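You operate a simulated robot arm through the tools that you are given. There is no shell and no other tool.

You run a simulated two-armed robot. Do the job below in one go: nothing can be reset, and whatever is moved stays where it is left.

TASK
Wipe the red paste off the lower mould half, fit the lid on its pins and close both latches.
Fine: wipe with the blue pad before the lid goes on, and put the pad back. What is to be rubbed or washed off counts as gone when no trace of it is left.

The check looks at the end state, three seconds after you hand in, the way a careful person would. Anything else that was tipped, shoved, dropped, spilled or broken makes it a failure. A push-on lid holds only when it is set on centred and level and pressed home; a screw cap is set on level and turned clockwise until tight.

THE ROBOT
Two 7-joint arms with two-finger parallel grippers on one trunk that stands fixed in place. Base frame: the origin is at the foot of the trunk, x ahead of it, y to its left, z up; the work surface is at about z = 736. Units: mm, degrees, N and s.
The left shoulder is at [50, 165, 1105], the right one opposite. With the tool pointing down near the work surface each hand reaches from about 100 to 680 mm from the base axis, measured 20 degrees to its own side. Payload 3.91 kg a hand.
The tool frame of a hand sits at the grasp point between the pads (the TCP): z along the fingers, y along the line on which they close. The tips reach 30 mm beyond it. Largest opening 110 mm; finger width 20, thickness 10; the body of the gripper, 48 by 112 mm, starts 55 mm behind the TCP.
Orientation is that of the tool frame in the base frame, as a unit quaternion [x, y, z, w]. With the fingers straight down and closing along the base's y, the tool's x points along the base's -x, its y along +y and its z along -z.

THE INTERFACE
- The arms move only by the tool drive_tool. It takes "left_increments", "right_increments" or both (then of equal length, played together; a hand with none holds still); each is a list of rows, each an object (a shift or turn left out is 0, a gripper value left out holds the last) with "translation": the shift along the tool's x, y, z in units of 250 mm (1.0 is 250 mm), a list of three; "turn": the turn, a rotation vector about the tool's x, y, z in units of 60 degrees (1.0 is 60 degrees), a list of three; "fingers": the opening, from 0 (shut) to 1 (fully open). In form: [{"translation": [tx, ty, tz], "turn": [ax, ay, az], "fingers": fingers}, ...]. A call has 1 to 20 rows; each row is the pose to reach, as a shift and turn from the pose commanded when the call began, along the tool's axes at that moment. A call with a number of a shift or a turn outside -1 to 1 is refused whole. A row lasts 0.2 s, in which the tool goes at most 50 mm and 8.6 degrees; a call with a longer step from one row to the next is refused whole, and so is a gripper value outside its range. Where a pose cannot be reached the arm comes as near as it can. A force on the tool above 40 N (or 10 N above the force at the start of the call, whichever is more), or a blocked arm, ends the call early, and 0.2 s more pass. Each finger travels about 45 mm/s and halts on what it meets, pressing with about 25 N; the grip force reading is that of the motor and also rises with nothing between the fingers. The clock runs only during rows and for 0.2 s after the last one: add rows that repeat a pose to give the fingers time. The reply holds the time, the measured pose of the TCP, the force on the tool along the base axes, the opening and the grip force, in the units named above and with some noise, with the torque about the TCP (base axes, N m) and any sound that the robot's microphone picked up.
- Cameras (640 x 400 px; columns grow to the right, rows downward): "scene" is now at [113.6, -41.8, 1296.5]; the picture's right is [-0.45, -0.89, 0.00], its down [-0.46, 0.23, -0.86] and it looks along [0.77, -0.39, -0.51] (base axes); focal length 300 px, centre (320, 200). "left" rides on the left gripper at [72, -17, -103] in its tool frame; the picture's right is [0.23, 0.97, 0.00], its down [-0.76, 0.18, -0.62] and it looks along [-0.61, 0.14, 0.78] (tool axes); focal length 222 px, centre (320, 200). "right" rides on the right gripper at [72, 17, -103] in its tool frame; the picture's right is [-0.23, 0.97, 0.00], its down [-0.76, -0.18, -0.62] and it looks along [-0.61, -0.14, 0.78] (tool axes); focal length 222 px, centre (320, 200). There is no depth. A picture from a camera that has moved, and an enlarged one, comes with that camera's place and axes in the base frame and with its lens. The place of the scene camera against the robot may be out by one fixed shift of up to 25 mm in any direction.
- snapshot(camera): a new picture of that camera. It takes no simulated time.
- lift_body(by): slides the trunk up (or, below 0, down) by that many mm; the arms and the scene camera ride with it, the base frame stays. It gives what a move gives, with no picture.
- turn_head(pan, tilt): turns the head with the scene camera to pan (to the left, within 80 degrees either way) and tilt (down, from -29 to 69), counted from straight ahead of the robot. It gives what a move gives.
- inspect(camera, box): a new picture of the part [left, top, right, bottom] of that camera's present view, enlarged. It takes no simulated time.
- finish_job(): hands the job in; it is judged then, once.

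Nothing tells you positions but the pictures and the camera data. Unless the task says otherwise, let go and move clear before handing in.

The tools are called after ">>>" as name(argument=value, ...) on one line, values as JSON. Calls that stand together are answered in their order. drive_tool: Moves the arms, as the interface text tells. Its arguments: {"type":"object","properties":{"left_increments":{"type":"array","items":{"type":"object","properties":{"translation":{"type":"array","items":{"type":"number"}},"turn":{"type":"array","items":{"type":"number"}},"fingers":{"type":"number"}}}},"right_increments":{"type":"array","items":{"type":"object","properties":{"translation":{"type":"array","items":{"type":"number"}},"turn":{"type":"array","items":{"type":"number"}},"fingers":{"type":"number"}}}}},"required":[]} The other tools are called the same way: lift_body (by) moves the trunk up or down; turn_head (pan, tilt) turns the head that bears the scene camera; snapshot (camera) takes a picture; inspect (camera, box) takes an enlarged picture of a part of a camera's view; finish_job () hands the job in.

At the start:

```text
clock: 0.0
left_ee_pos: [414.1, -35.5, 1101.3]
left_tcp_rot: [-0.001, 1.0, -0.001, 0.0]
left_wrist_force: [-1.1, 0.7, 0.5]
left_wrist_torque: [0.01, 0.01, 0.01]
left_width: 110.4
left_finger_force: 0.1
right_ee_pos: [364.5, -333.7, 1145.8]
right_tcp_rot: [0.0, 1.0, 0.0, 0.0]
right_wrist_force: [0.5, 0.3, -1.0]
right_wrist_torque: [0.02, 0.02, 0.0]
right_width: 110.1
right_finger_force: 0.1
trunk travel left (down, up): [-325.0, 178.0]
head pan, tilt (commanded): [-26.8, 30.9]
```

scene: 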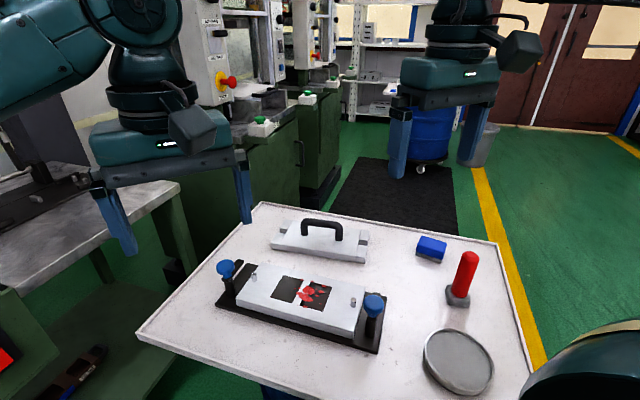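
right: 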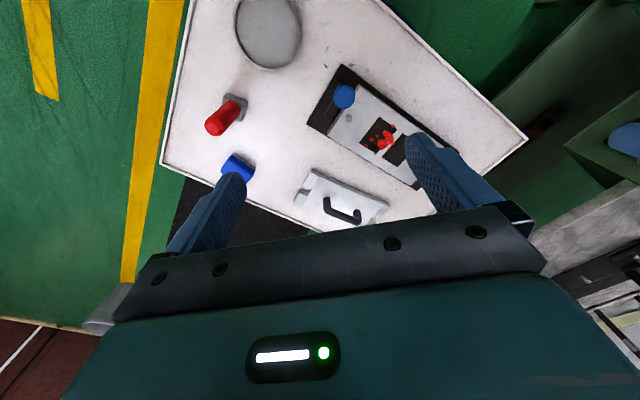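
left: 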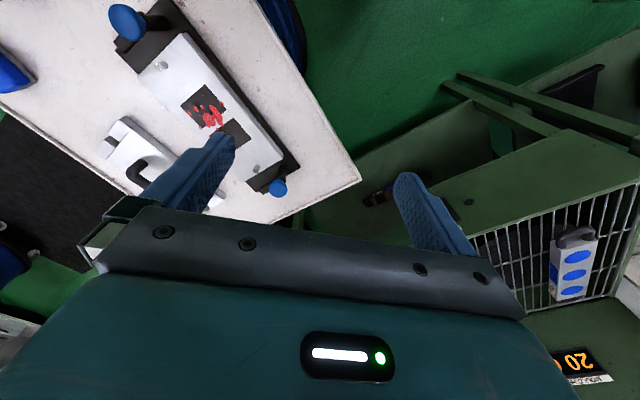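

The table shows the lower mould half with red paste in its cavity, two blue-knobbed latches at its ends, the lid with a handle behind it, a blue pad, a red-handled object and a round dish. I'll look closer before moving.

>>> inspect(camera="scene", box=[200, 240, 400, 365])

>>> inspect(camera="scene", box=[240, 190, 400, 290])

>>> inspect(camera="scene", box=[380, 210, 540, 310])

>>> inspect(camera="right", box=[280, 50, 480, 175])

>>> inspect(camera="left", box=[80, 0, 320, 200])

```text
3.20 times, centred on (300, 302) of scene
camera zoom: at [113.6, -41.8, 1296.5], right [-0.45, -0.89, 0.0], down [-0.46, 0.23, -0.86], along [0.77, -0.39, -0.51], focal length 960 px, centre (384, -128)
```

zoom: 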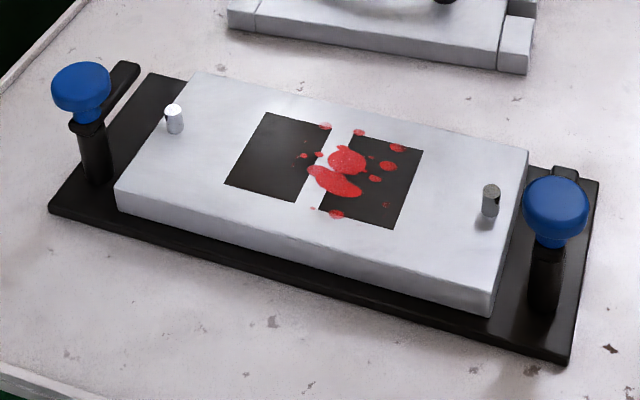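

```text
4.00 times, centred on (320, 240) of scene
camera zoom: at [113.6, -41.8, 1296.5], right [-0.45, -0.89, 0.0], down [-0.46, 0.23, -0.86], along [0.77, -0.39, -0.51], focal length 1199 px, centre (320, 40)
```

zoom: 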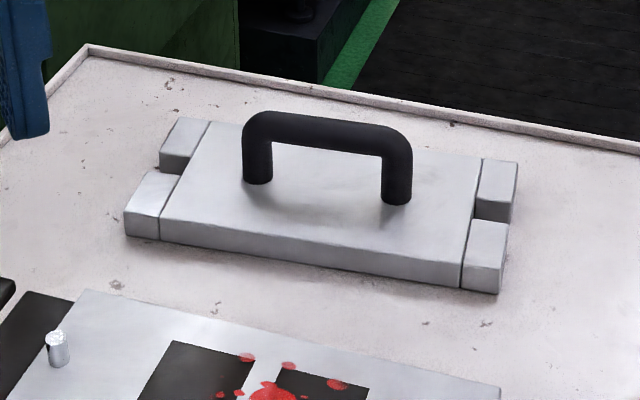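

```text
4.00 times, centred on (460, 260) of scene
camera zoom: at [113.6, -41.8, 1296.5], right [-0.45, -0.89, 0.0], down [-0.46, 0.23, -0.86], along [0.77, -0.39, -0.51], focal length 1199 px, centre (-240, -40)
```

zoom: 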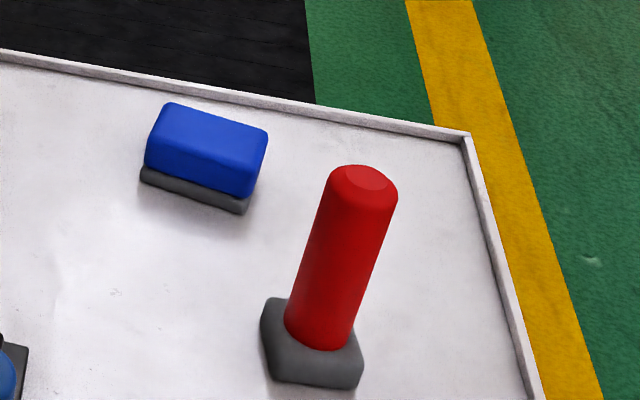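

```text
3.20 times, centred on (380, 112) of right
camera zoom: at [291.0, -316.3, 1248.9], right [0.23, 0.97, 0.0], down [0.76, -0.18, 0.62], along [0.61, -0.14, -0.78], focal length 711 px, centre (128, 480)
```

zoom: 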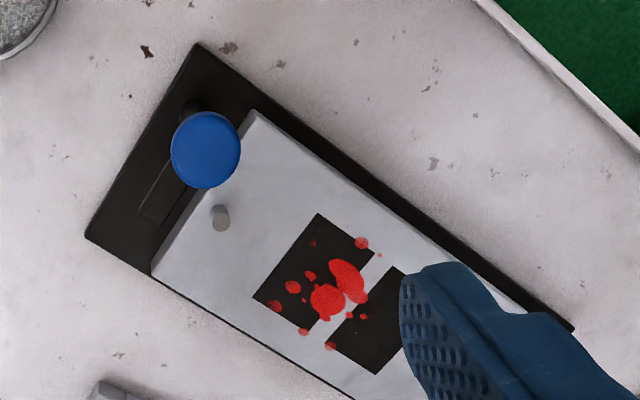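

```text
2.00 times, centred on (200, 100) of left
camera zoom: at [341.9, -52.5, 1204.3], right [-0.23, 0.97, 0.0], down [0.76, 0.18, 0.62], along [0.61, 0.14, -0.78], focal length 444 px, centre (560, 400)
```

zoom: 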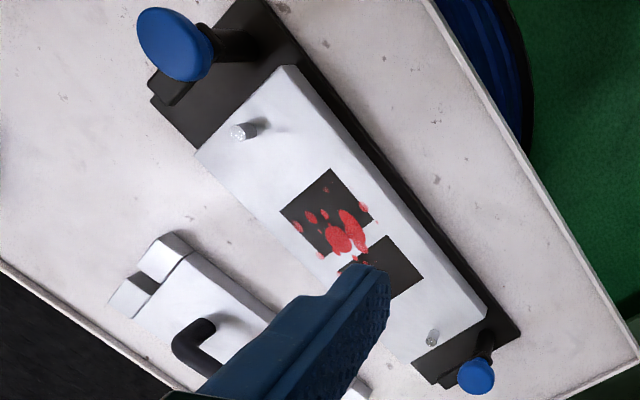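

The rough geometry: the mould base is centred near (537, -212), turned about 45°. The lid handle is near (709, -343) and the pad near (535, -600). I'll zoom in hard on the latches, pins and lid to see how they work.

>>> inspect(camera="scene", box=[350, 280, 398, 360])

>>> inspect(camera="scene", box=[210, 250, 258, 310])

>>> inspect(camera="left", box=[100, 0, 180, 50])

>>> inspect(camera="left", box=[230, 150, 310, 200])

>>> inspect(camera="right", box=[300, 60, 380, 120])

>>> inspect(camera="right", box=[280, 150, 400, 240])

>>> inspect(camera="right", box=[195, 85, 275, 190])

```text
5.00 times, centred on (374, 320) of scene
camera zoom: at [113.6, -41.8, 1296.5], right [-0.45, -0.89, 0.0], down [-0.46, 0.23, -0.86], along [0.77, -0.39, -0.51], focal length 1499 px, centre (50, -400)
```

zoom: 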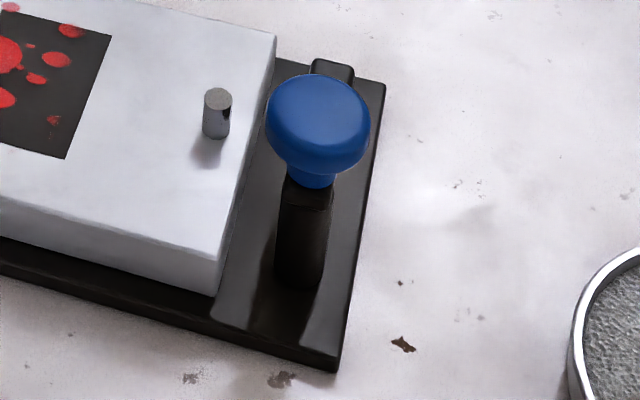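

```text
6.67 times, centred on (234, 280) of scene
camera zoom: at [113.6, -41.8, 1296.5], right [-0.45, -0.89, 0.0], down [-0.46, 0.23, -0.86], along [0.77, -0.39, -0.51], focal length 1999 px, centre (893, -333)
```

zoom: 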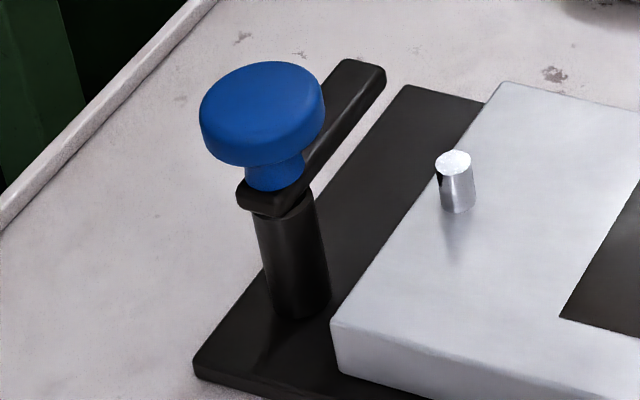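

```text
8.00 times, centred on (140, 25) of left
camera zoom: at [341.9, -52.5, 1204.3], right [-0.23, 0.97, 0.0], down [0.76, 0.18, 0.62], along [0.61, 0.14, -0.78], focal length 1777 px, centre (1760, 1600)
```

zoom: 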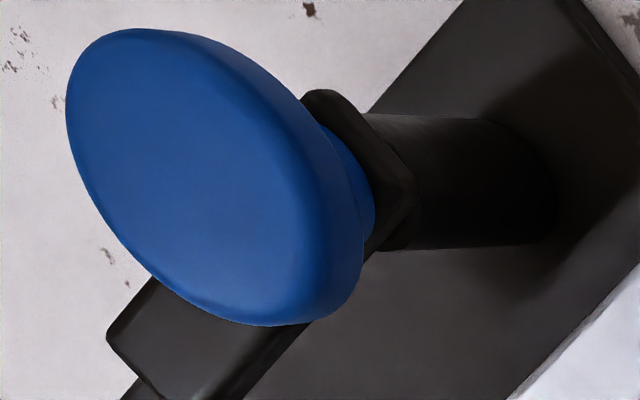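

```text
8.00 times, centred on (270, 175) of left
camera zoom: at [341.9, -52.5, 1204.3], right [-0.23, 0.97, 0.0], down [0.76, 0.18, 0.62], along [0.61, 0.14, -0.78], focal length 1777 px, centre (720, 400)
```

zoom: 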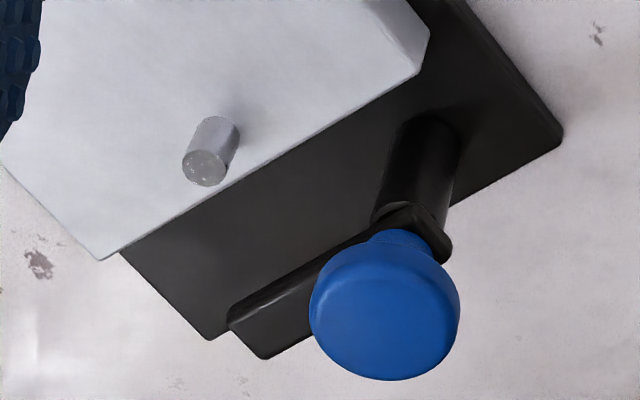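

```text
6.67 times, centred on (340, 90) of right
camera zoom: at [291.0, -316.3, 1248.9], right [0.23, 0.97, 0.0], down [0.76, -0.18, 0.62], along [0.61, -0.14, -0.78], focal length 1481 px, centre (187, 933)
```

zoom: 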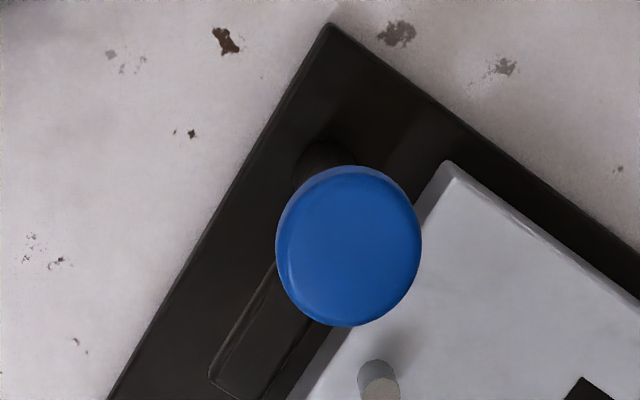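

```text
4.44 times, centred on (340, 195) of right
camera zoom: at [291.0, -316.3, 1248.9], right [0.23, 0.97, 0.0], down [0.76, -0.18, 0.62], along [0.61, -0.14, -0.78], focal length 987 px, centre (231, 222)
```

zoom: 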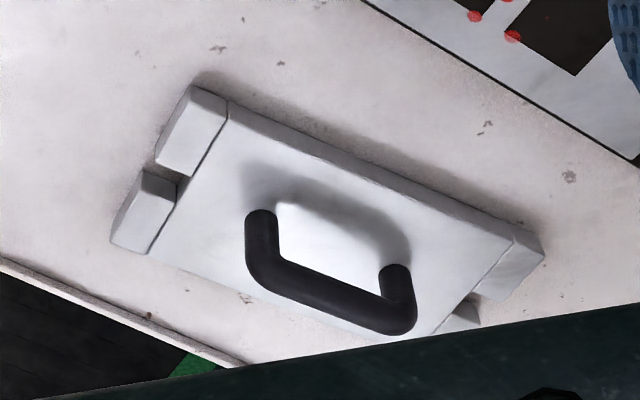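

```text
3.81 times, centred on (235, 138) of right
camera zoom: at [291.0, -316.3, 1248.9], right [0.23, 0.97, 0.0], down [0.76, -0.18, 0.62], along [0.61, -0.14, -0.78], focal length 846 px, centre (644, 438)
```

zoom: 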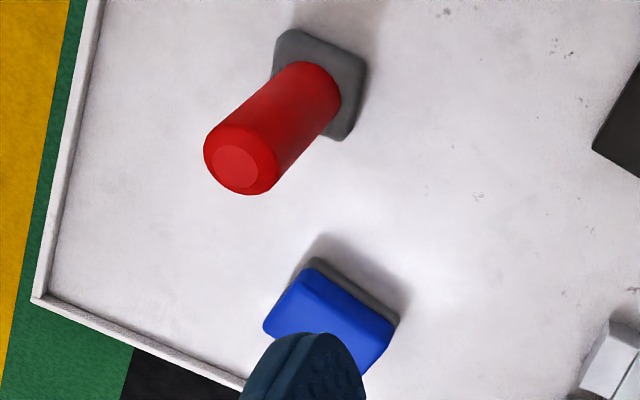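

Each latch is a post with a swing arm under a blue knob, and both arms now point away from the block. They need about 90° of turn to lie over the lid. I'll move the left hand aside and take the right hand over toward the pad to look and to test its reach.

>>> drive_tool(left_increments=[{"translation": [0.03, 0.12, 0]}, {"translation": [0.06, 0.24, 0]}, {"translation": [0.09, 0.36, 0]}, {"translation": [0.12, 0.48, 0]}, {"translation": [0.15, 0.6, 0]}, {"translation": [0.18, 0.72, 0]}, {"translation": [0.21, 0.84, 0]}, {"translation": [0.24, 0.92, 0]}], right_increments=[{"translation": [-0.04, -0.09, 0.07], "turn": [0, 0, 0.1]}, {"translation": [-0.08, -0.18, 0.14], "turn": [0, 0, 0.2]}, {"translation": [-0.12, -0.27, 0.21], "turn": [0, 0, 0.3]}, {"translation": [-0.17, -0.37, 0.29], "turn": [0, 0, 0.4]}, {"translation": [-0.21, -0.46, 0.36], "turn": [0, 0, 0.5]}, {"translation": [-0.25, -0.55, 0.43], "turn": [0, 0, 0.6]}, {"translation": [-0.3, -0.65, 0.51], "turn": [0, 0, 0.7]}, {"translation": [-0.34, -0.74, 0.58], "turn": [0, 0, 0.8]}])

>>> snapshot(camera="right")

>>> snapshot(camera="scene")

```text
clock: 1.8
left_ee_pos: [354.2, 194.7, 1100.8]
left_tcp_rot: [0.0, 1.0, 0.0, 0.001]
left_wrist_force: [0.3, 0.8, 0.5]
left_wrist_torque: [0.03, -0.02, 0.0]
left_width: 109.9
left_finger_force: 0.0
right_ee_pos: [449.4, -518.8, 1000.0]
right_tcp_rot: [0.408, 0.913, 0.0, 0.0]
right_wrist_force: [0.8, -0.4, -0.3]
right_wrist_torque: [0.0, -0.02, -0.02]
right_width: 110.1
right_finger_force: 0.0
trunk travel left (down, up): [-325.0, 178.0]
head pan, tilt (commanded): [-26.8, 30.9]
```

```text
taken
camera right: at [413.9, -453.9, 1103.3], right [0.88, 0.48, 0.0], down [0.38, -0.69, 0.62], along [0.3, -0.55, -0.78], focal length 222 px, centre (320, 200)
```

right: 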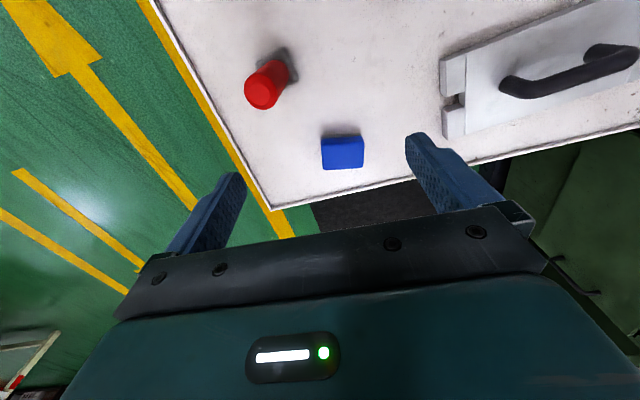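

```text
taken
camera scene: at [113.6, -41.9, 1296.5], right [-0.45, -0.89, 0.0], down [-0.46, 0.23, -0.86], along [0.77, -0.39, -0.51], focal length 300 px, centre (320, 200)
```

scene: 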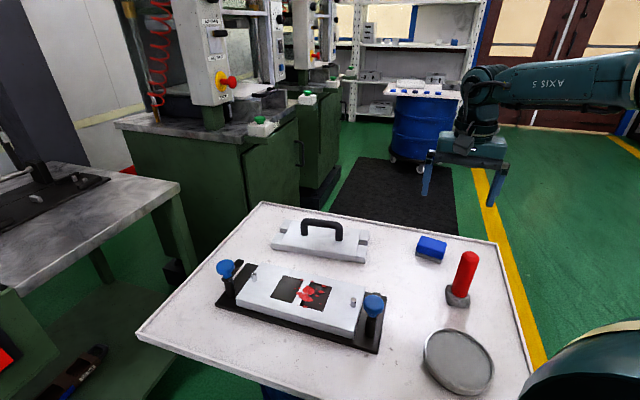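

>>> inspect(camera="right", box=[300, 110, 390, 180])

>>> inspect(camera="right", box=[420, 0, 640, 150])

```text
5.71 times, centred on (345, 145) of right
camera zoom: at [413.9, -453.9, 1103.3], right [0.88, 0.48, 0.0], down [0.38, -0.69, 0.62], along [0.3, -0.55, -0.78], focal length 1269 px, centre (177, 514)
```

zoom: 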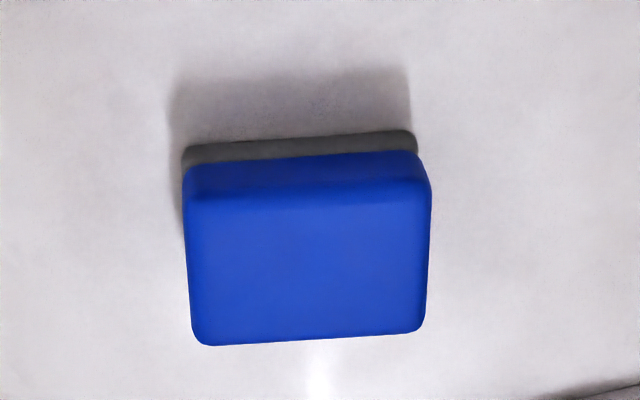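

```text
2.67 times, centred on (530, 75) of right
camera zoom: at [413.9, -453.9, 1103.3], right [0.88, 0.48, 0.0], down [0.38, -0.69, 0.62], along [0.3, -0.55, -0.78], focal length 592 px, centre (-240, 533)
```

zoom: 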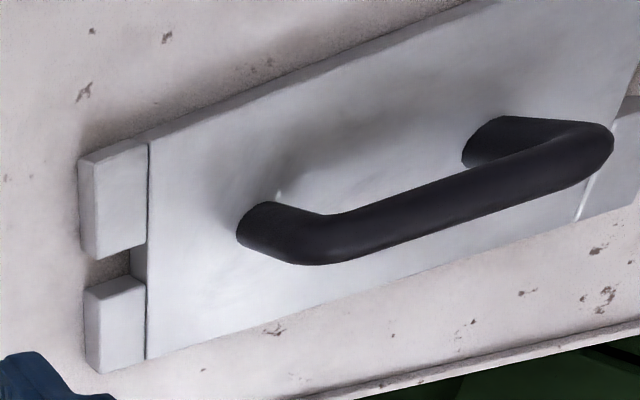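

The pad is about 70×48×31 mm, centred near (532, -589), with its long axis at about 33°. I'll move above it with the tool straight down and the fingers along its long axis, to find the reach limit.

>>> drive_tool(right_increments=[{"translation": [-0.11, 0.015, 0.1], "turn": [0, 0, 0.04]}, {"translation": [-0.22, 0.03, 0.2], "turn": [0, 0, 0.08]}, {"translation": [-0.32, 0.045, 0.3], "turn": [0, 0, 0.12]}, {"translation": [-0.43, 0.059, 0.4], "turn": [0, 0, 0.154]}, {"translation": [-0.43, 0.059, 0.4], "turn": [0, 0, 0.154]}])

>>> snapshot(camera="right")

```text
clock: 3.0
left_ee_pos: [353.4, 193.8, 1101.4]
left_tcp_rot: [-0.002, 1.0, 0.001, 0.0]
left_wrist_force: [-0.4, -0.4, -0.5]
left_wrist_torque: [0.02, -0.01, -0.01]
left_width: 110.2
left_finger_force: 0.1
right_ee_pos: [521.6, -581.4, 910.3]
right_tcp_rot: [0.479, 0.878, -0.001, 0.002]
right_wrist_force: [-0.1, -0.3, 0.4]
right_wrist_torque: [0.01, -0.01, 0.01]
right_width: 109.6
right_finger_force: 0.1
right hand out of reach, approached as far as the arm can: row 4, 5
trunk travel left (down, up): [-325.0, 178.0]
head pan, tilt (commanded): [-26.8, 30.9]
```

```text
taken
camera right: at [496.5, -511.0, 1015.4], right [0.94, 0.34, 0.0], down [0.26, -0.74, 0.62], along [0.21, -0.59, -0.78], focal length 222 px, centre (320, 200)
```

right: 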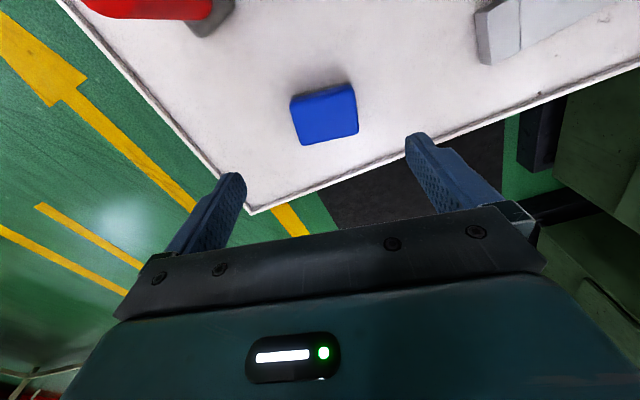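

The reach limit shows up there: about 630 mm from the shoulder with the tool down. I'll back off and up, then lower the trunk so the arm can reach further out at table height.

>>> drive_tool(right_increments=[{"translation": [0.06, -0.01, -0.1]}, {"translation": [0.12, -0.02, -0.2]}, {"translation": [0.18, -0.03, -0.3]}, {"translation": [0.24, -0.04, -0.4]}, {"translation": [0.24, -0.04, -0.4]}])

>>> lift_body(by=-130)

>>> snapshot(camera="scene")

>>> snapshot(camera="right")

```text
clock: 4.2
left_ee_pos: [354.1, 194.9, 1101.5]
left_tcp_rot: [-0.001, 1.0, 0.0, 0.001]
left_wrist_force: [-0.6, -0.6, 1.1]
left_wrist_torque: [-0.01, 0.01, -0.01]
left_width: 109.9
left_finger_force: 0.1
right_ee_pos: [480.8, -536.5, 1011.5]
right_tcp_rot: [0.479, 0.878, 0.0, 0.0]
right_wrist_force: [0.1, -0.3, 0.0]
right_wrist_torque: [0.01, 0.01, -0.02]
right_width: 109.9
right_finger_force: 0.0
trunk travel left (down, up): [-325.0, 178.0]
head pan, tilt (commanded): [-26.8, 30.9]
```

```text
clock: 5.8
left_ee_pos: [354.3, 194.5, 971.5]
left_tcp_rot: [-0.001, 1.0, 0.0, 0.0]
left_wrist_force: [0.1, -0.5, 0.6]
left_wrist_torque: [0.02, 0.03, -0.03]
left_width: 109.9
left_finger_force: 0.2
right_ee_pos: [482.4, -535.5, 881.2]
right_tcp_rot: [0.479, 0.878, 0.0, 0.001]
right_wrist_force: [1.0, -1.2, 0.2]
right_wrist_torque: [0.03, 0.01, -0.01]
right_width: 110.0
right_finger_force: 0.1
trunk travel left (down, up): [-195.0, 308.0]
head pan, tilt (commanded): [-26.8, 30.9]
```

```text
taken
camera scene: at [113.5, -41.8, 1166.6], right [-0.45, -0.89, 0.0], down [-0.46, 0.23, -0.86], along [0.77, -0.39, -0.51], focal length 300 px, centre (320, 200)
```

scene: 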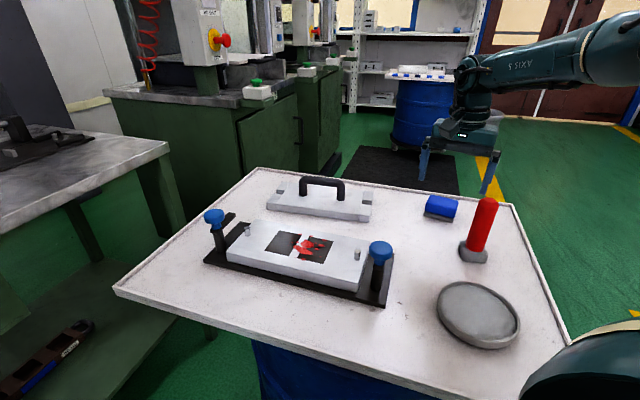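

```text
taken
camera right: at [456.2, -466.0, 985.5], right [0.94, 0.34, 0.0], down [0.26, -0.74, 0.62], along [0.21, -0.59, -0.78], focal length 222 px, centre (320, 200)
```

right: 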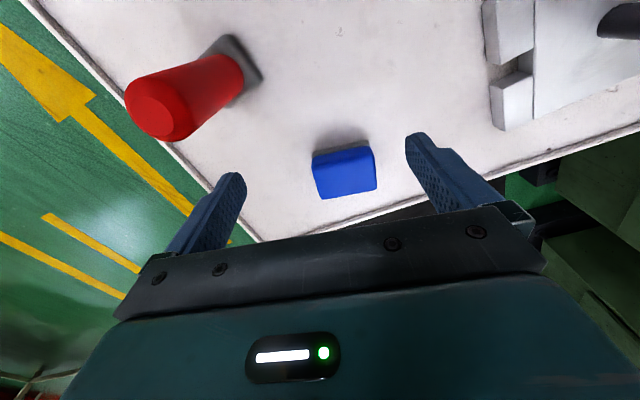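

>>> inspect(camera="right", box=[295, 120, 395, 205])

>>> inspect(camera="scene", box=[400, 170, 500, 235])

>>> inspect(camera="scene", box=[200, 170, 400, 310])

```text
4.71 times, centred on (345, 162) of right
camera zoom: at [456.2, -466.0, 985.5], right [0.94, 0.34, 0.0], down [0.26, -0.74, 0.62], along [0.21, -0.59, -0.78], focal length 1045 px, centre (202, 376)
```

zoom: 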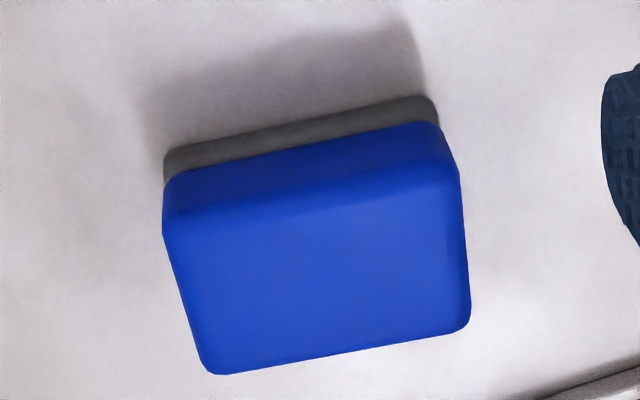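

```text
6.15 times, centred on (450, 202) of scene
camera zoom: at [113.5, -41.8, 1166.6], right [-0.45, -0.89, 0.0], down [-0.46, 0.23, -0.86], along [0.77, -0.39, -0.51], focal length 1845 px, centre (-480, 185)
```

zoom: 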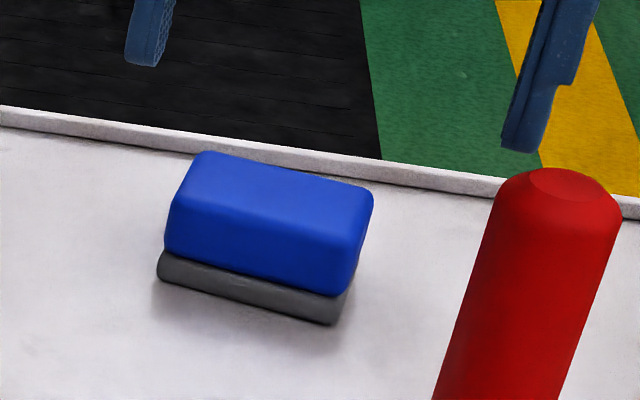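

```text
2.86 times, centred on (300, 240) of scene
camera zoom: at [113.5, -41.8, 1166.6], right [-0.45, -0.89, 0.0], down [-0.46, 0.23, -0.86], along [0.77, -0.39, -0.51], focal length 857 px, centre (377, 86)
```

zoom: 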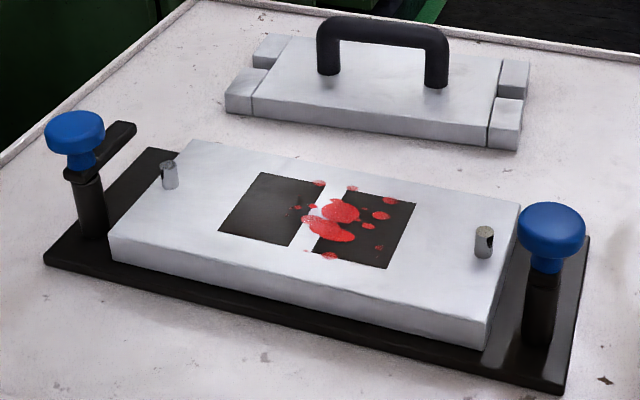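

The pad's position checks out from two views: centre (532, -589), top at z≈768. I'll hover over it with the tool tilted 25° outward.

>>> drive_tool(right_increments=[{"translation": [-0.062, 0.013, 0.03], "turn": [0, -0.104, 0]}, {"translation": [-0.125, 0.026, 0.06], "turn": [0, -0.208, 0]}, {"translation": [-0.187, 0.039, 0.09], "turn": [0, -0.312, 0]}, {"translation": [-0.25, 0.052, 0.124], "turn": [0, -0.4167, 0]}, {"translation": [-0.25, 0.052, 0.124], "turn": [0, -0.4167, 0]}])

>>> snapshot(camera="right")

>>> snapshot(camera="scene")

```text
clock: 7.0
left_ee_pos: [354.0, 194.9, 971.5]
left_tcp_rot: [0.0, 1.0, 0.0, 0.001]
left_wrist_force: [-0.5, 0.0, 0.4]
left_wrist_torque: [-0.02, 0.01, -0.02]
left_width: 110.2
left_finger_force: 0.0
right_ee_pos: [526.4, -582.7, 850.4]
right_tcp_rot: [0.468, 0.857, -0.104, 0.191]
right_wrist_force: [-0.1, 0.0, 0.1]
right_wrist_torque: [-0.01, 0.01, 0.04]
right_width: 109.9
right_finger_force: 0.1
trunk travel left (down, up): [-195.0, 308.0]
head pan, tilt (commanded): [-26.8, 30.9]
```

```text
taken
camera right: at [481.3, -481.3, 914.0], right [0.93, 0.35, 0.1], down [0.08, -0.45, 0.89], along [0.36, -0.82, -0.45], focal length 222 px, centre (320, 200)
```

right: 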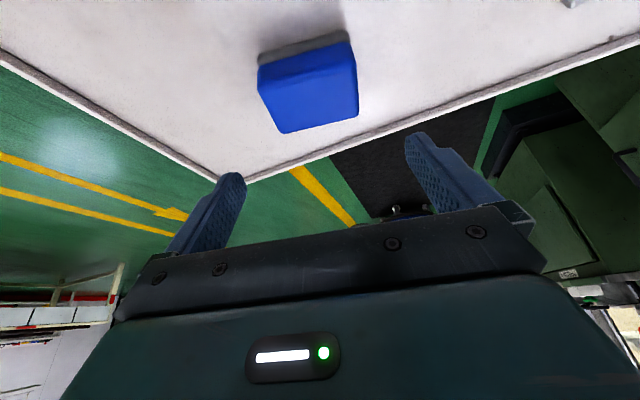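

```text
taken
camera scene: at [113.6, -41.9, 1166.5], right [-0.45, -0.89, 0.0], down [-0.46, 0.23, -0.86], along [0.77, -0.39, -0.51], focal length 300 px, centre (320, 200)
```

scene: 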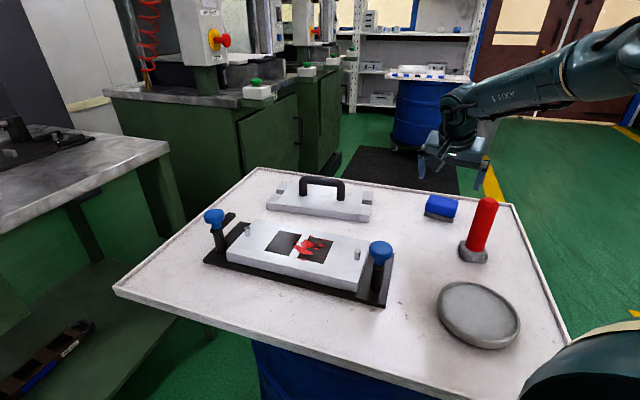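

>>> drive_tool(right_increments=[{"translation": [0.032, 0.001, 0.066]}, {"translation": [0.064, 0.003, 0.132]}, {"translation": [0.095, 0.004, 0.198]}, {"translation": [0.127, 0.005, 0.263]}, {"translation": [0.127, 0.005, 0.263]}])

>>> snapshot(camera="scene")

>>> inspect(camera="scene", box=[390, 140, 520, 240])

>>> snapshot(camera="right")

```text
clock: 8.2
left_ee_pos: [353.7, 196.6, 970.4]
left_tcp_rot: [-0.001, 1.0, 0.0, -0.001]
left_wrist_force: [-0.1, -0.2, 0.4]
left_wrist_torque: [-0.01, -0.06, 0.02]
left_width: 110.1
left_finger_force: 0.0
right_ee_pos: [526.9, -580.1, 778.3]
right_tcp_rot: [0.467, 0.858, -0.103, 0.19]
right_wrist_force: [-0.5, -0.1, -0.1]
right_wrist_torque: [-0.01, 0.01, 0.02]
right_width: 110.0
right_finger_force: 0.0
trunk travel left (down, up): [-195.0, 308.0]
head pan, tilt (commanded): [-26.8, 30.9]
```

```text
taken
camera scene: at [113.6, -41.9, 1166.5], right [-0.45, -0.89, 0.0], down [-0.46, 0.23, -0.86], along [0.77, -0.39, -0.51], focal length 300 px, centre (320, 200)
```

scene: 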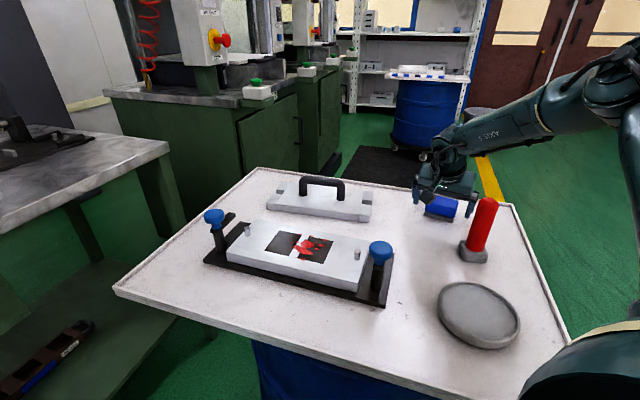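

```text
4.00 times, centred on (455, 190) of scene
camera zoom: at [113.6, -41.9, 1166.5], right [-0.45, -0.89, 0.0], down [-0.46, 0.23, -0.86], along [0.77, -0.39, -0.51], focal length 1199 px, centre (-220, 240)
```

zoom: 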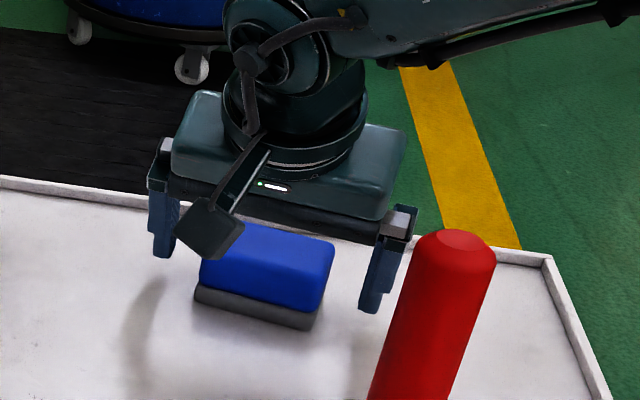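

```text
taken
camera right: at [481.0, -478.6, 840.8], right [0.93, 0.35, 0.1], down [0.08, -0.46, 0.89], along [0.36, -0.82, -0.45], focal length 222 px, centre (320, 200)
```

right: 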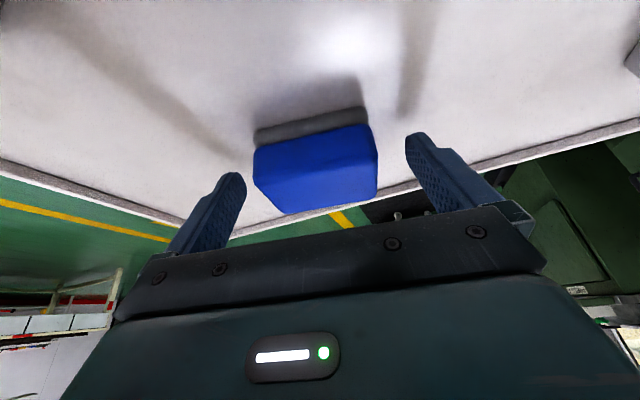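

The fingers straddle the pad with good clearance, so I'll close on it.

>>> drive_tool(right_increments=[{"fingers": 0}, {"fingers": 0}, {"fingers": 0}, {"fingers": 0}, {"fingers": 0}])

>>> inspect(camera="scene", box=[390, 140, 520, 240])

>>> snapshot(camera="right")

```text
clock: 9.4
left_ee_pos: [353.6, 195.3, 971.2]
left_tcp_rot: [-0.001, 1.0, 0.0, -0.001]
left_wrist_force: [-0.7, -0.1, -0.3]
left_wrist_torque: [0.0, 0.01, 0.0]
left_width: 109.8
left_finger_force: 0.0
right_ee_pos: [526.1, -579.7, 777.5]
right_tcp_rot: [0.467, 0.857, -0.103, 0.19]
right_wrist_force: [-0.5, -0.1, 0.9]
right_wrist_torque: [-0.03, 0.0, -0.01]
right_width: 69.5
right_finger_force: 25.3
trunk travel left (down, up): [-195.0, 308.0]
head pan, tilt (commanded): [-26.8, 30.9]
```

```text
4.00 times, centred on (455, 190) of scene
camera zoom: at [113.6, -41.9, 1166.5], right [-0.45, -0.89, 0.0], down [-0.46, 0.23, -0.86], along [0.77, -0.39, -0.51], focal length 1199 px, centre (-220, 240)
```

zoom: 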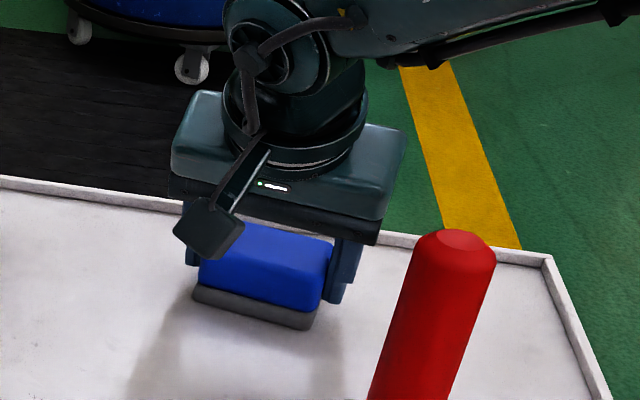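

```text
taken
camera right: at [480.9, -478.6, 840.9], right [0.93, 0.35, 0.1], down [0.08, -0.46, 0.89], along [0.36, -0.82, -0.45], focal length 222 px, centre (320, 200)
```

right: 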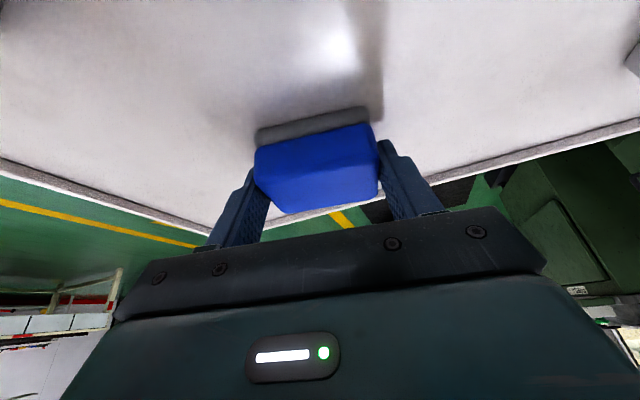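

The pad is gripped at 69.5 mm wide. I'll lift it straight up and bring the left hand around so its camera can measure the mould.

>>> drive_tool(right_increments=[{"translation": [-0.034, 0, -0.073]}, {"translation": [-0.068, 0, -0.145]}, {"translation": [-0.101, 0, -0.218]}, {"translation": [-0.135, 0, -0.29]}, {"translation": [-0.169, 0, -0.3625]}, {"translation": [-0.169, 0, -0.3625]}], left_increments=[{"translation": [0.043, -0.09, -0.04], "turn": [0, 0, 0.13]}, {"translation": [0.086, -0.18, -0.08], "turn": [0, 0, 0.26]}, {"translation": [0.13, -0.27, -0.12], "turn": [0, 0, 0.39]}, {"translation": [0.173, -0.37, -0.16], "turn": [0, 0, 0.52]}, {"translation": [0.216, -0.46, -0.196], "turn": [0, 0, 0.65]}, {"translation": [0.216, -0.46, -0.196], "turn": [0, 0, 0.667]}])

>>> snapshot(camera="left")

>>> snapshot(camera="right")

>>> snapshot(camera="scene")

```text
clock: 10.8
left_ee_pos: [300.1, 79.9, 1019.2]
left_tcp_rot: [0.343, 0.939, 0.0, 0.0]
left_wrist_force: [-0.4, 0.0, 0.2]
left_wrist_torque: [-0.01, -0.01, -0.03]
left_width: 110.1
left_finger_force: 0.0
right_ee_pos: [527.3, -581.2, 876.6]
right_tcp_rot: [0.467, 0.857, -0.103, 0.19]
right_wrist_force: [0.4, 0.2, -0.3]
right_wrist_torque: [-0.02, 0.03, -0.03]
right_width: 69.5
right_finger_force: 25.3
trunk travel left (down, up): [-195.0, 308.0]
head pan, tilt (commanded): [-26.8, 30.9]
```

```text
taken
camera left: at [233.0, 112.9, 1122.9], right [0.45, 0.89, 0.0], down [0.7, -0.35, 0.62], along [0.56, -0.28, -0.78], focal length 222 px, centre (320, 200)
```

left: 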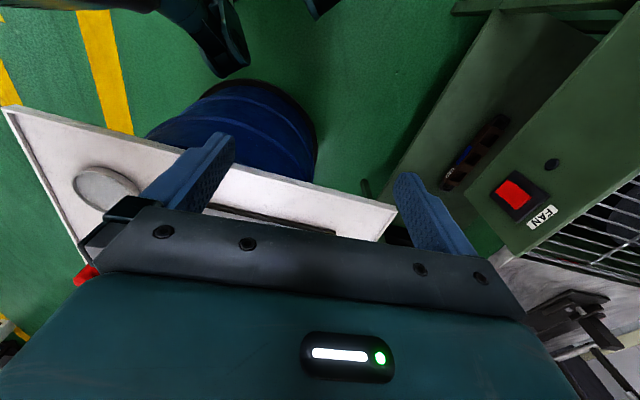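

```text
taken
camera right: at [481.2, -479.6, 941.2], right [0.93, 0.35, 0.1], down [0.08, -0.46, 0.89], along [0.36, -0.82, -0.45], focal length 222 px, centre (320, 200)
```

right: 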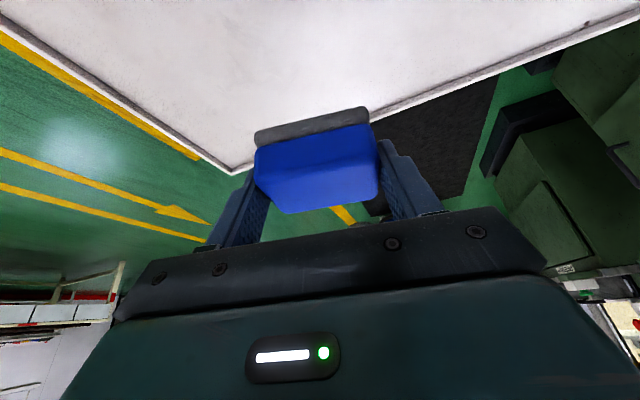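

```text
taken
camera scene: at [113.6, -42.0, 1166.5], right [-0.45, -0.89, 0.0], down [-0.46, 0.23, -0.86], along [0.77, -0.39, -0.51], focal length 300 px, centre (320, 200)
```

scene: 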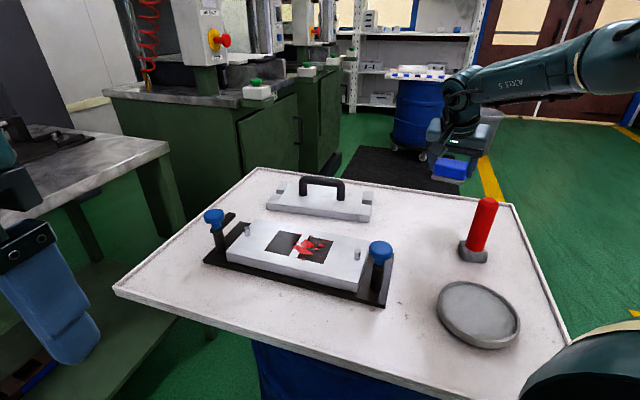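

The left gripper blocks half of its own view, so the camera has to be nearly above the mould. I'll move the left hand over it, high up, just to measure.

>>> drive_tool(left_increments=[{"translation": [-0.16, -0.02, -0.04]}, {"translation": [-0.33, -0.04, -0.08]}, {"translation": [-0.5, -0.06, -0.12]}, {"translation": [-0.67, -0.08, -0.16]}, {"translation": [-0.84, -0.1, -0.16]}, {"translation": [-1.0, -0.11, -0.16]}, {"translation": [-1.0, -0.11, -0.16]}])

>>> snapshot(camera="left")

```text
clock: 12.4
left_ee_pos: [474.5, -102.7, 1059.8]
left_tcp_rot: [0.342, 0.94, 0.001, 0.001]
left_wrist_force: [0.0, 0.3, -0.7]
left_wrist_torque: [0.0, 0.0, 0.0]
left_width: 110.3
left_finger_force: 0.0
right_ee_pos: [526.6, -580.6, 876.3]
right_tcp_rot: [0.467, 0.857, -0.104, 0.19]
right_wrist_force: [-0.1, 0.1, -0.8]
right_wrist_torque: [0.0, -0.01, 0.01]
right_width: 69.6
right_finger_force: 25.0
trunk travel left (down, up): [-195.0, 308.0]
head pan, tilt (commanded): [-26.8, 30.9]
```

```text
taken
camera left: at [407.2, -69.3, 1163.7], right [0.45, 0.89, 0.0], down [0.7, -0.35, 0.62], along [0.56, -0.28, -0.78], focal length 222 px, centre (320, 200)
```

left: 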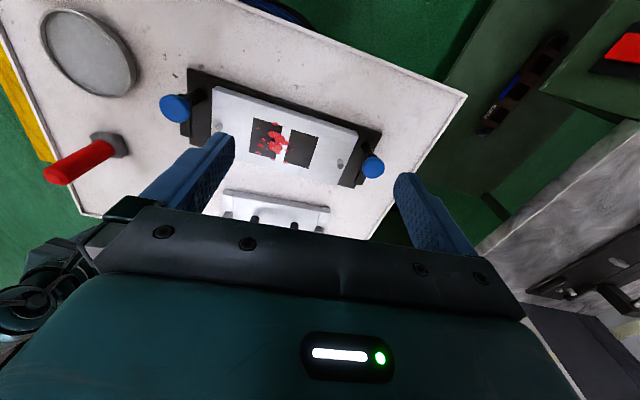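

>>> inspect(camera="left", box=[150, 60, 270, 160])

>>> inspect(camera="left", box=[290, 100, 400, 200])

>>> inspect(camera="left", box=[230, 95, 330, 180])

```text
4.00 times, centred on (210, 110) of left
camera zoom: at [407.2, -69.3, 1163.7], right [0.45, 0.89, 0.0], down [0.7, -0.35, 0.62], along [0.56, -0.28, -0.78], focal length 888 px, centre (760, 560)
```

zoom: 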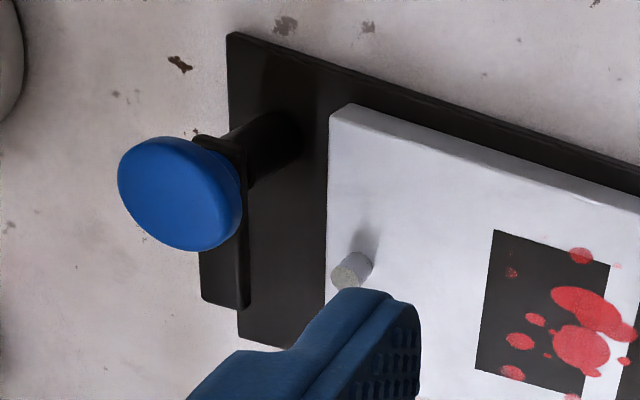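

```text
4.00 times, centred on (345, 150) of left
camera zoom: at [407.2, -69.3, 1163.7], right [0.45, 0.89, 0.0], down [0.7, -0.35, 0.62], along [0.56, -0.28, -0.78], focal length 888 px, centre (220, 400)
```

zoom: 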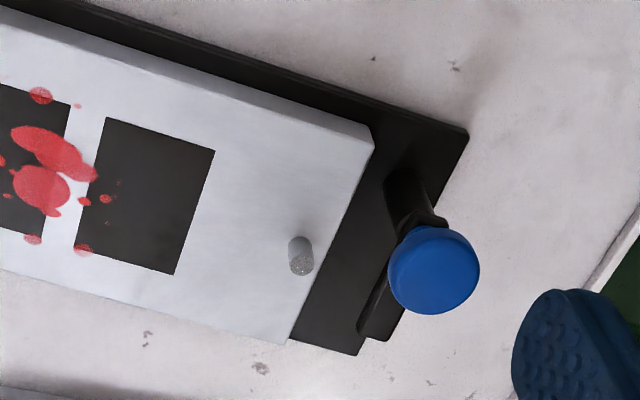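

```text
4.71 times, centred on (280, 138) of left
camera zoom: at [407.2, -69.3, 1163.7], right [0.45, 0.89, 0.0], down [0.7, -0.35, 0.62], along [0.56, -0.28, -0.78], focal length 1045 px, centre (508, 494)
```

zoom: 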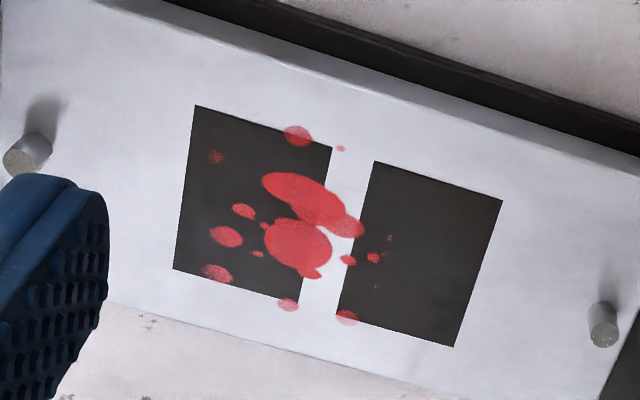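

Measured: mould top at z≈775, cavity centre (535, -211.5), long axis about 45°. The paste spans roughly ±43 mm across and from -55 to +28 mm along. I'll retract the left hand and start carrying the pad over at a safe height.

>>> drive_tool(left_increments=[{"translation": [0.16, 0.02, 0]}, {"translation": [0.33, 0.04, 0]}, {"translation": [0.5, 0.06, 0]}, {"translation": [0.67, 0.08, 0]}, {"translation": [0.84, 0.1, 0]}, {"translation": [1.0, 0.11, 0.0]}, {"translation": [1.0, 0.11, 0.0]}], right_increments=[{"translation": [0.0, 0.0, -0.1], "turn": [-0.013, 0, -0.027]}, {"translation": [0.1, 0.06, -0.2], "turn": [-0.026, 0, -0.054]}, {"translation": [0.21, 0.12, -0.26], "turn": [-0.038, 0, -0.082]}, {"translation": [0.32, 0.19, -0.3], "turn": [-0.051, 0, -0.109]}, {"translation": [0.43, 0.25, -0.34], "turn": [-0.064, 0, -0.136]}, {"translation": [0.545, 0.318, -0.38], "turn": [-0.077, 0, -0.163]}, {"translation": [0.545, 0.318, -0.38], "turn": [-0.0887, 0, -0.1903]}])

```text
clock: 14.0
left_ee_pos: [300.4, 82.3, 1060.5]
left_tcp_rot: [0.342, 0.94, 0.0, 0.0]
left_wrist_force: [-0.4, 0.8, 0.8]
left_wrist_torque: [-0.05, -0.02, 0.02]
left_width: 110.0
left_finger_force: 0.0
right_ee_pos: [504.7, -399.3, 905.0]
right_tcp_rot: [0.37, 0.903, -0.083, 0.2]
right_wrist_force: [-0.7, -0.1, -1.4]
right_wrist_torque: [-0.02, -0.02, -0.06]
right_width: 69.6
right_finger_force: 25.2
trunk travel left (down, up): [-195.0, 308.0]
head pan, tilt (commanded): [-26.8, 30.9]
```

>>> drive_tool(right_increments=[{"translation": [0.1, 0.088, -0.048]}, {"translation": [0.21, 0.177, -0.097]}, {"translation": [0.31, 0.265, -0.145]}, {"translation": [0.42, 0.354, -0.194]}, {"translation": [0.52, 0.442, -0.242]}, {"translation": [0.52, 0.442, -0.242]}])

>>> snapshot(camera="right")

>>> snapshot(camera="scene")

```text
clock: 15.4
left_ee_pos: [299.9, 80.6, 1060.9]
left_tcp_rot: [0.342, 0.94, 0.0, 0.0]
left_wrist_force: [0.1, 0.4, 0.7]
left_wrist_torque: [-0.01, -0.04, 0.02]
left_width: 110.2
left_finger_force: 0.0
right_ee_pos: [482.5, -219.9, 906.4]
right_tcp_rot: [0.371, 0.903, -0.083, 0.201]
right_wrist_force: [1.1, 0.1, -1.1]
right_wrist_torque: [-0.03, 0.03, -0.03]
right_width: 69.6
right_finger_force: 25.0
trunk travel left (down, up): [-195.0, 308.0]
head pan, tilt (commanded): [-26.8, 30.9]
```

```text
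taken
camera right: at [415.4, -131.2, 970.0], right [0.83, 0.55, 0.1], down [0.18, -0.43, 0.89], along [0.53, -0.72, -0.45], focal length 222 px, centre (320, 200)
```

right: 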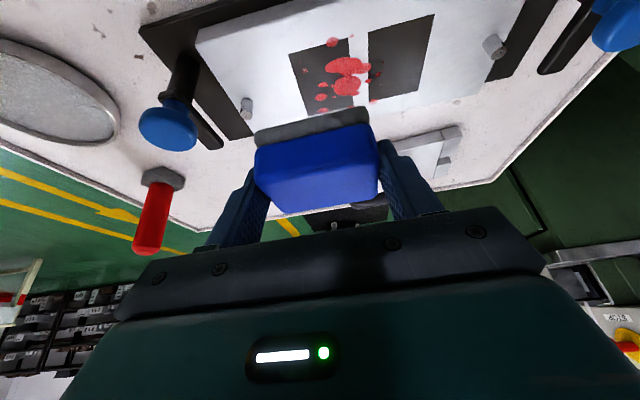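

```text
taken
camera scene: at [113.7, -41.8, 1166.5], right [-0.45, -0.89, 0.0], down [-0.46, 0.23, -0.86], along [0.77, -0.39, -0.51], focal length 300 px, centre (320, 200)
```

scene: 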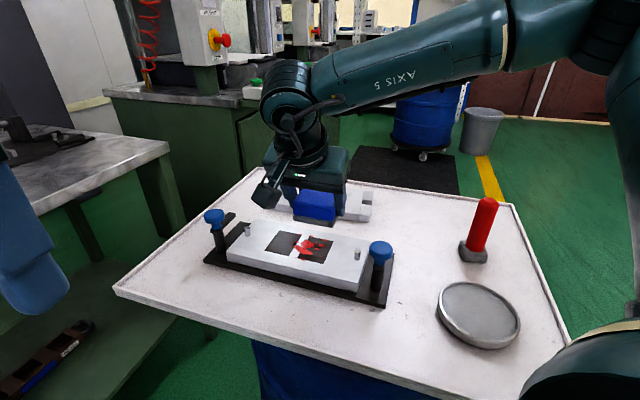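

>>> drive_tool(right_increments=[{"translation": [0.03, 0, 0.065]}, {"translation": [0.06, 0, 0.13]}, {"translation": [0.095, 0, 0.2]}, {"translation": [0.128, 0, 0.2755]}, {"translation": [0.128, 0, 0.2755]}])

>>> inspect(camera="scene", box=[200, 160, 400, 310])

>>> snapshot(camera="right")

```text
clock: 16.6
left_ee_pos: [300.4, 80.6, 1060.6]
left_tcp_rot: [0.342, 0.94, 0.0, 0.0]
left_wrist_force: [-0.9, -0.3, 0.9]
left_wrist_torque: [-0.02, -0.02, -0.03]
left_width: 110.1
left_finger_force: 0.0
right_ee_pos: [481.2, -220.1, 829.9]
right_tcp_rot: [0.372, 0.903, -0.082, 0.2]
right_wrist_force: [0.8, 0.5, -1.3]
right_wrist_torque: [-0.01, -0.02, 0.02]
right_width: 69.5
right_finger_force: 25.3
trunk travel left (down, up): [-195.0, 308.0]
head pan, tilt (commanded): [-26.8, 30.9]
```

```text
2.67 times, centred on (300, 235) of scene
camera zoom: at [113.7, -41.9, 1166.5], right [-0.45, -0.89, 0.0], down [-0.46, 0.23, -0.86], along [0.77, -0.39, -0.51], focal length 800 px, centre (373, 107)
```

zoom: 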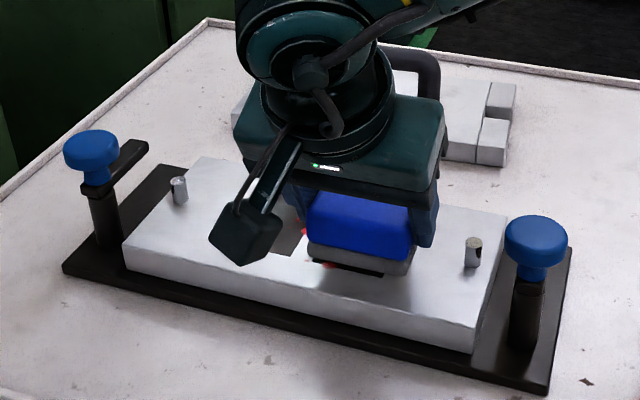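

```text
taken
camera right: at [415.3, -131.4, 893.5], right [0.83, 0.55, 0.1], down [0.18, -0.43, 0.89], along [0.53, -0.72, -0.45], focal length 222 px, centre (320, 200)
```

right: 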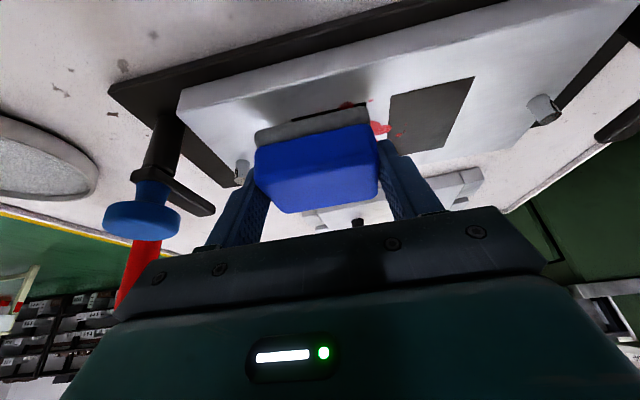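

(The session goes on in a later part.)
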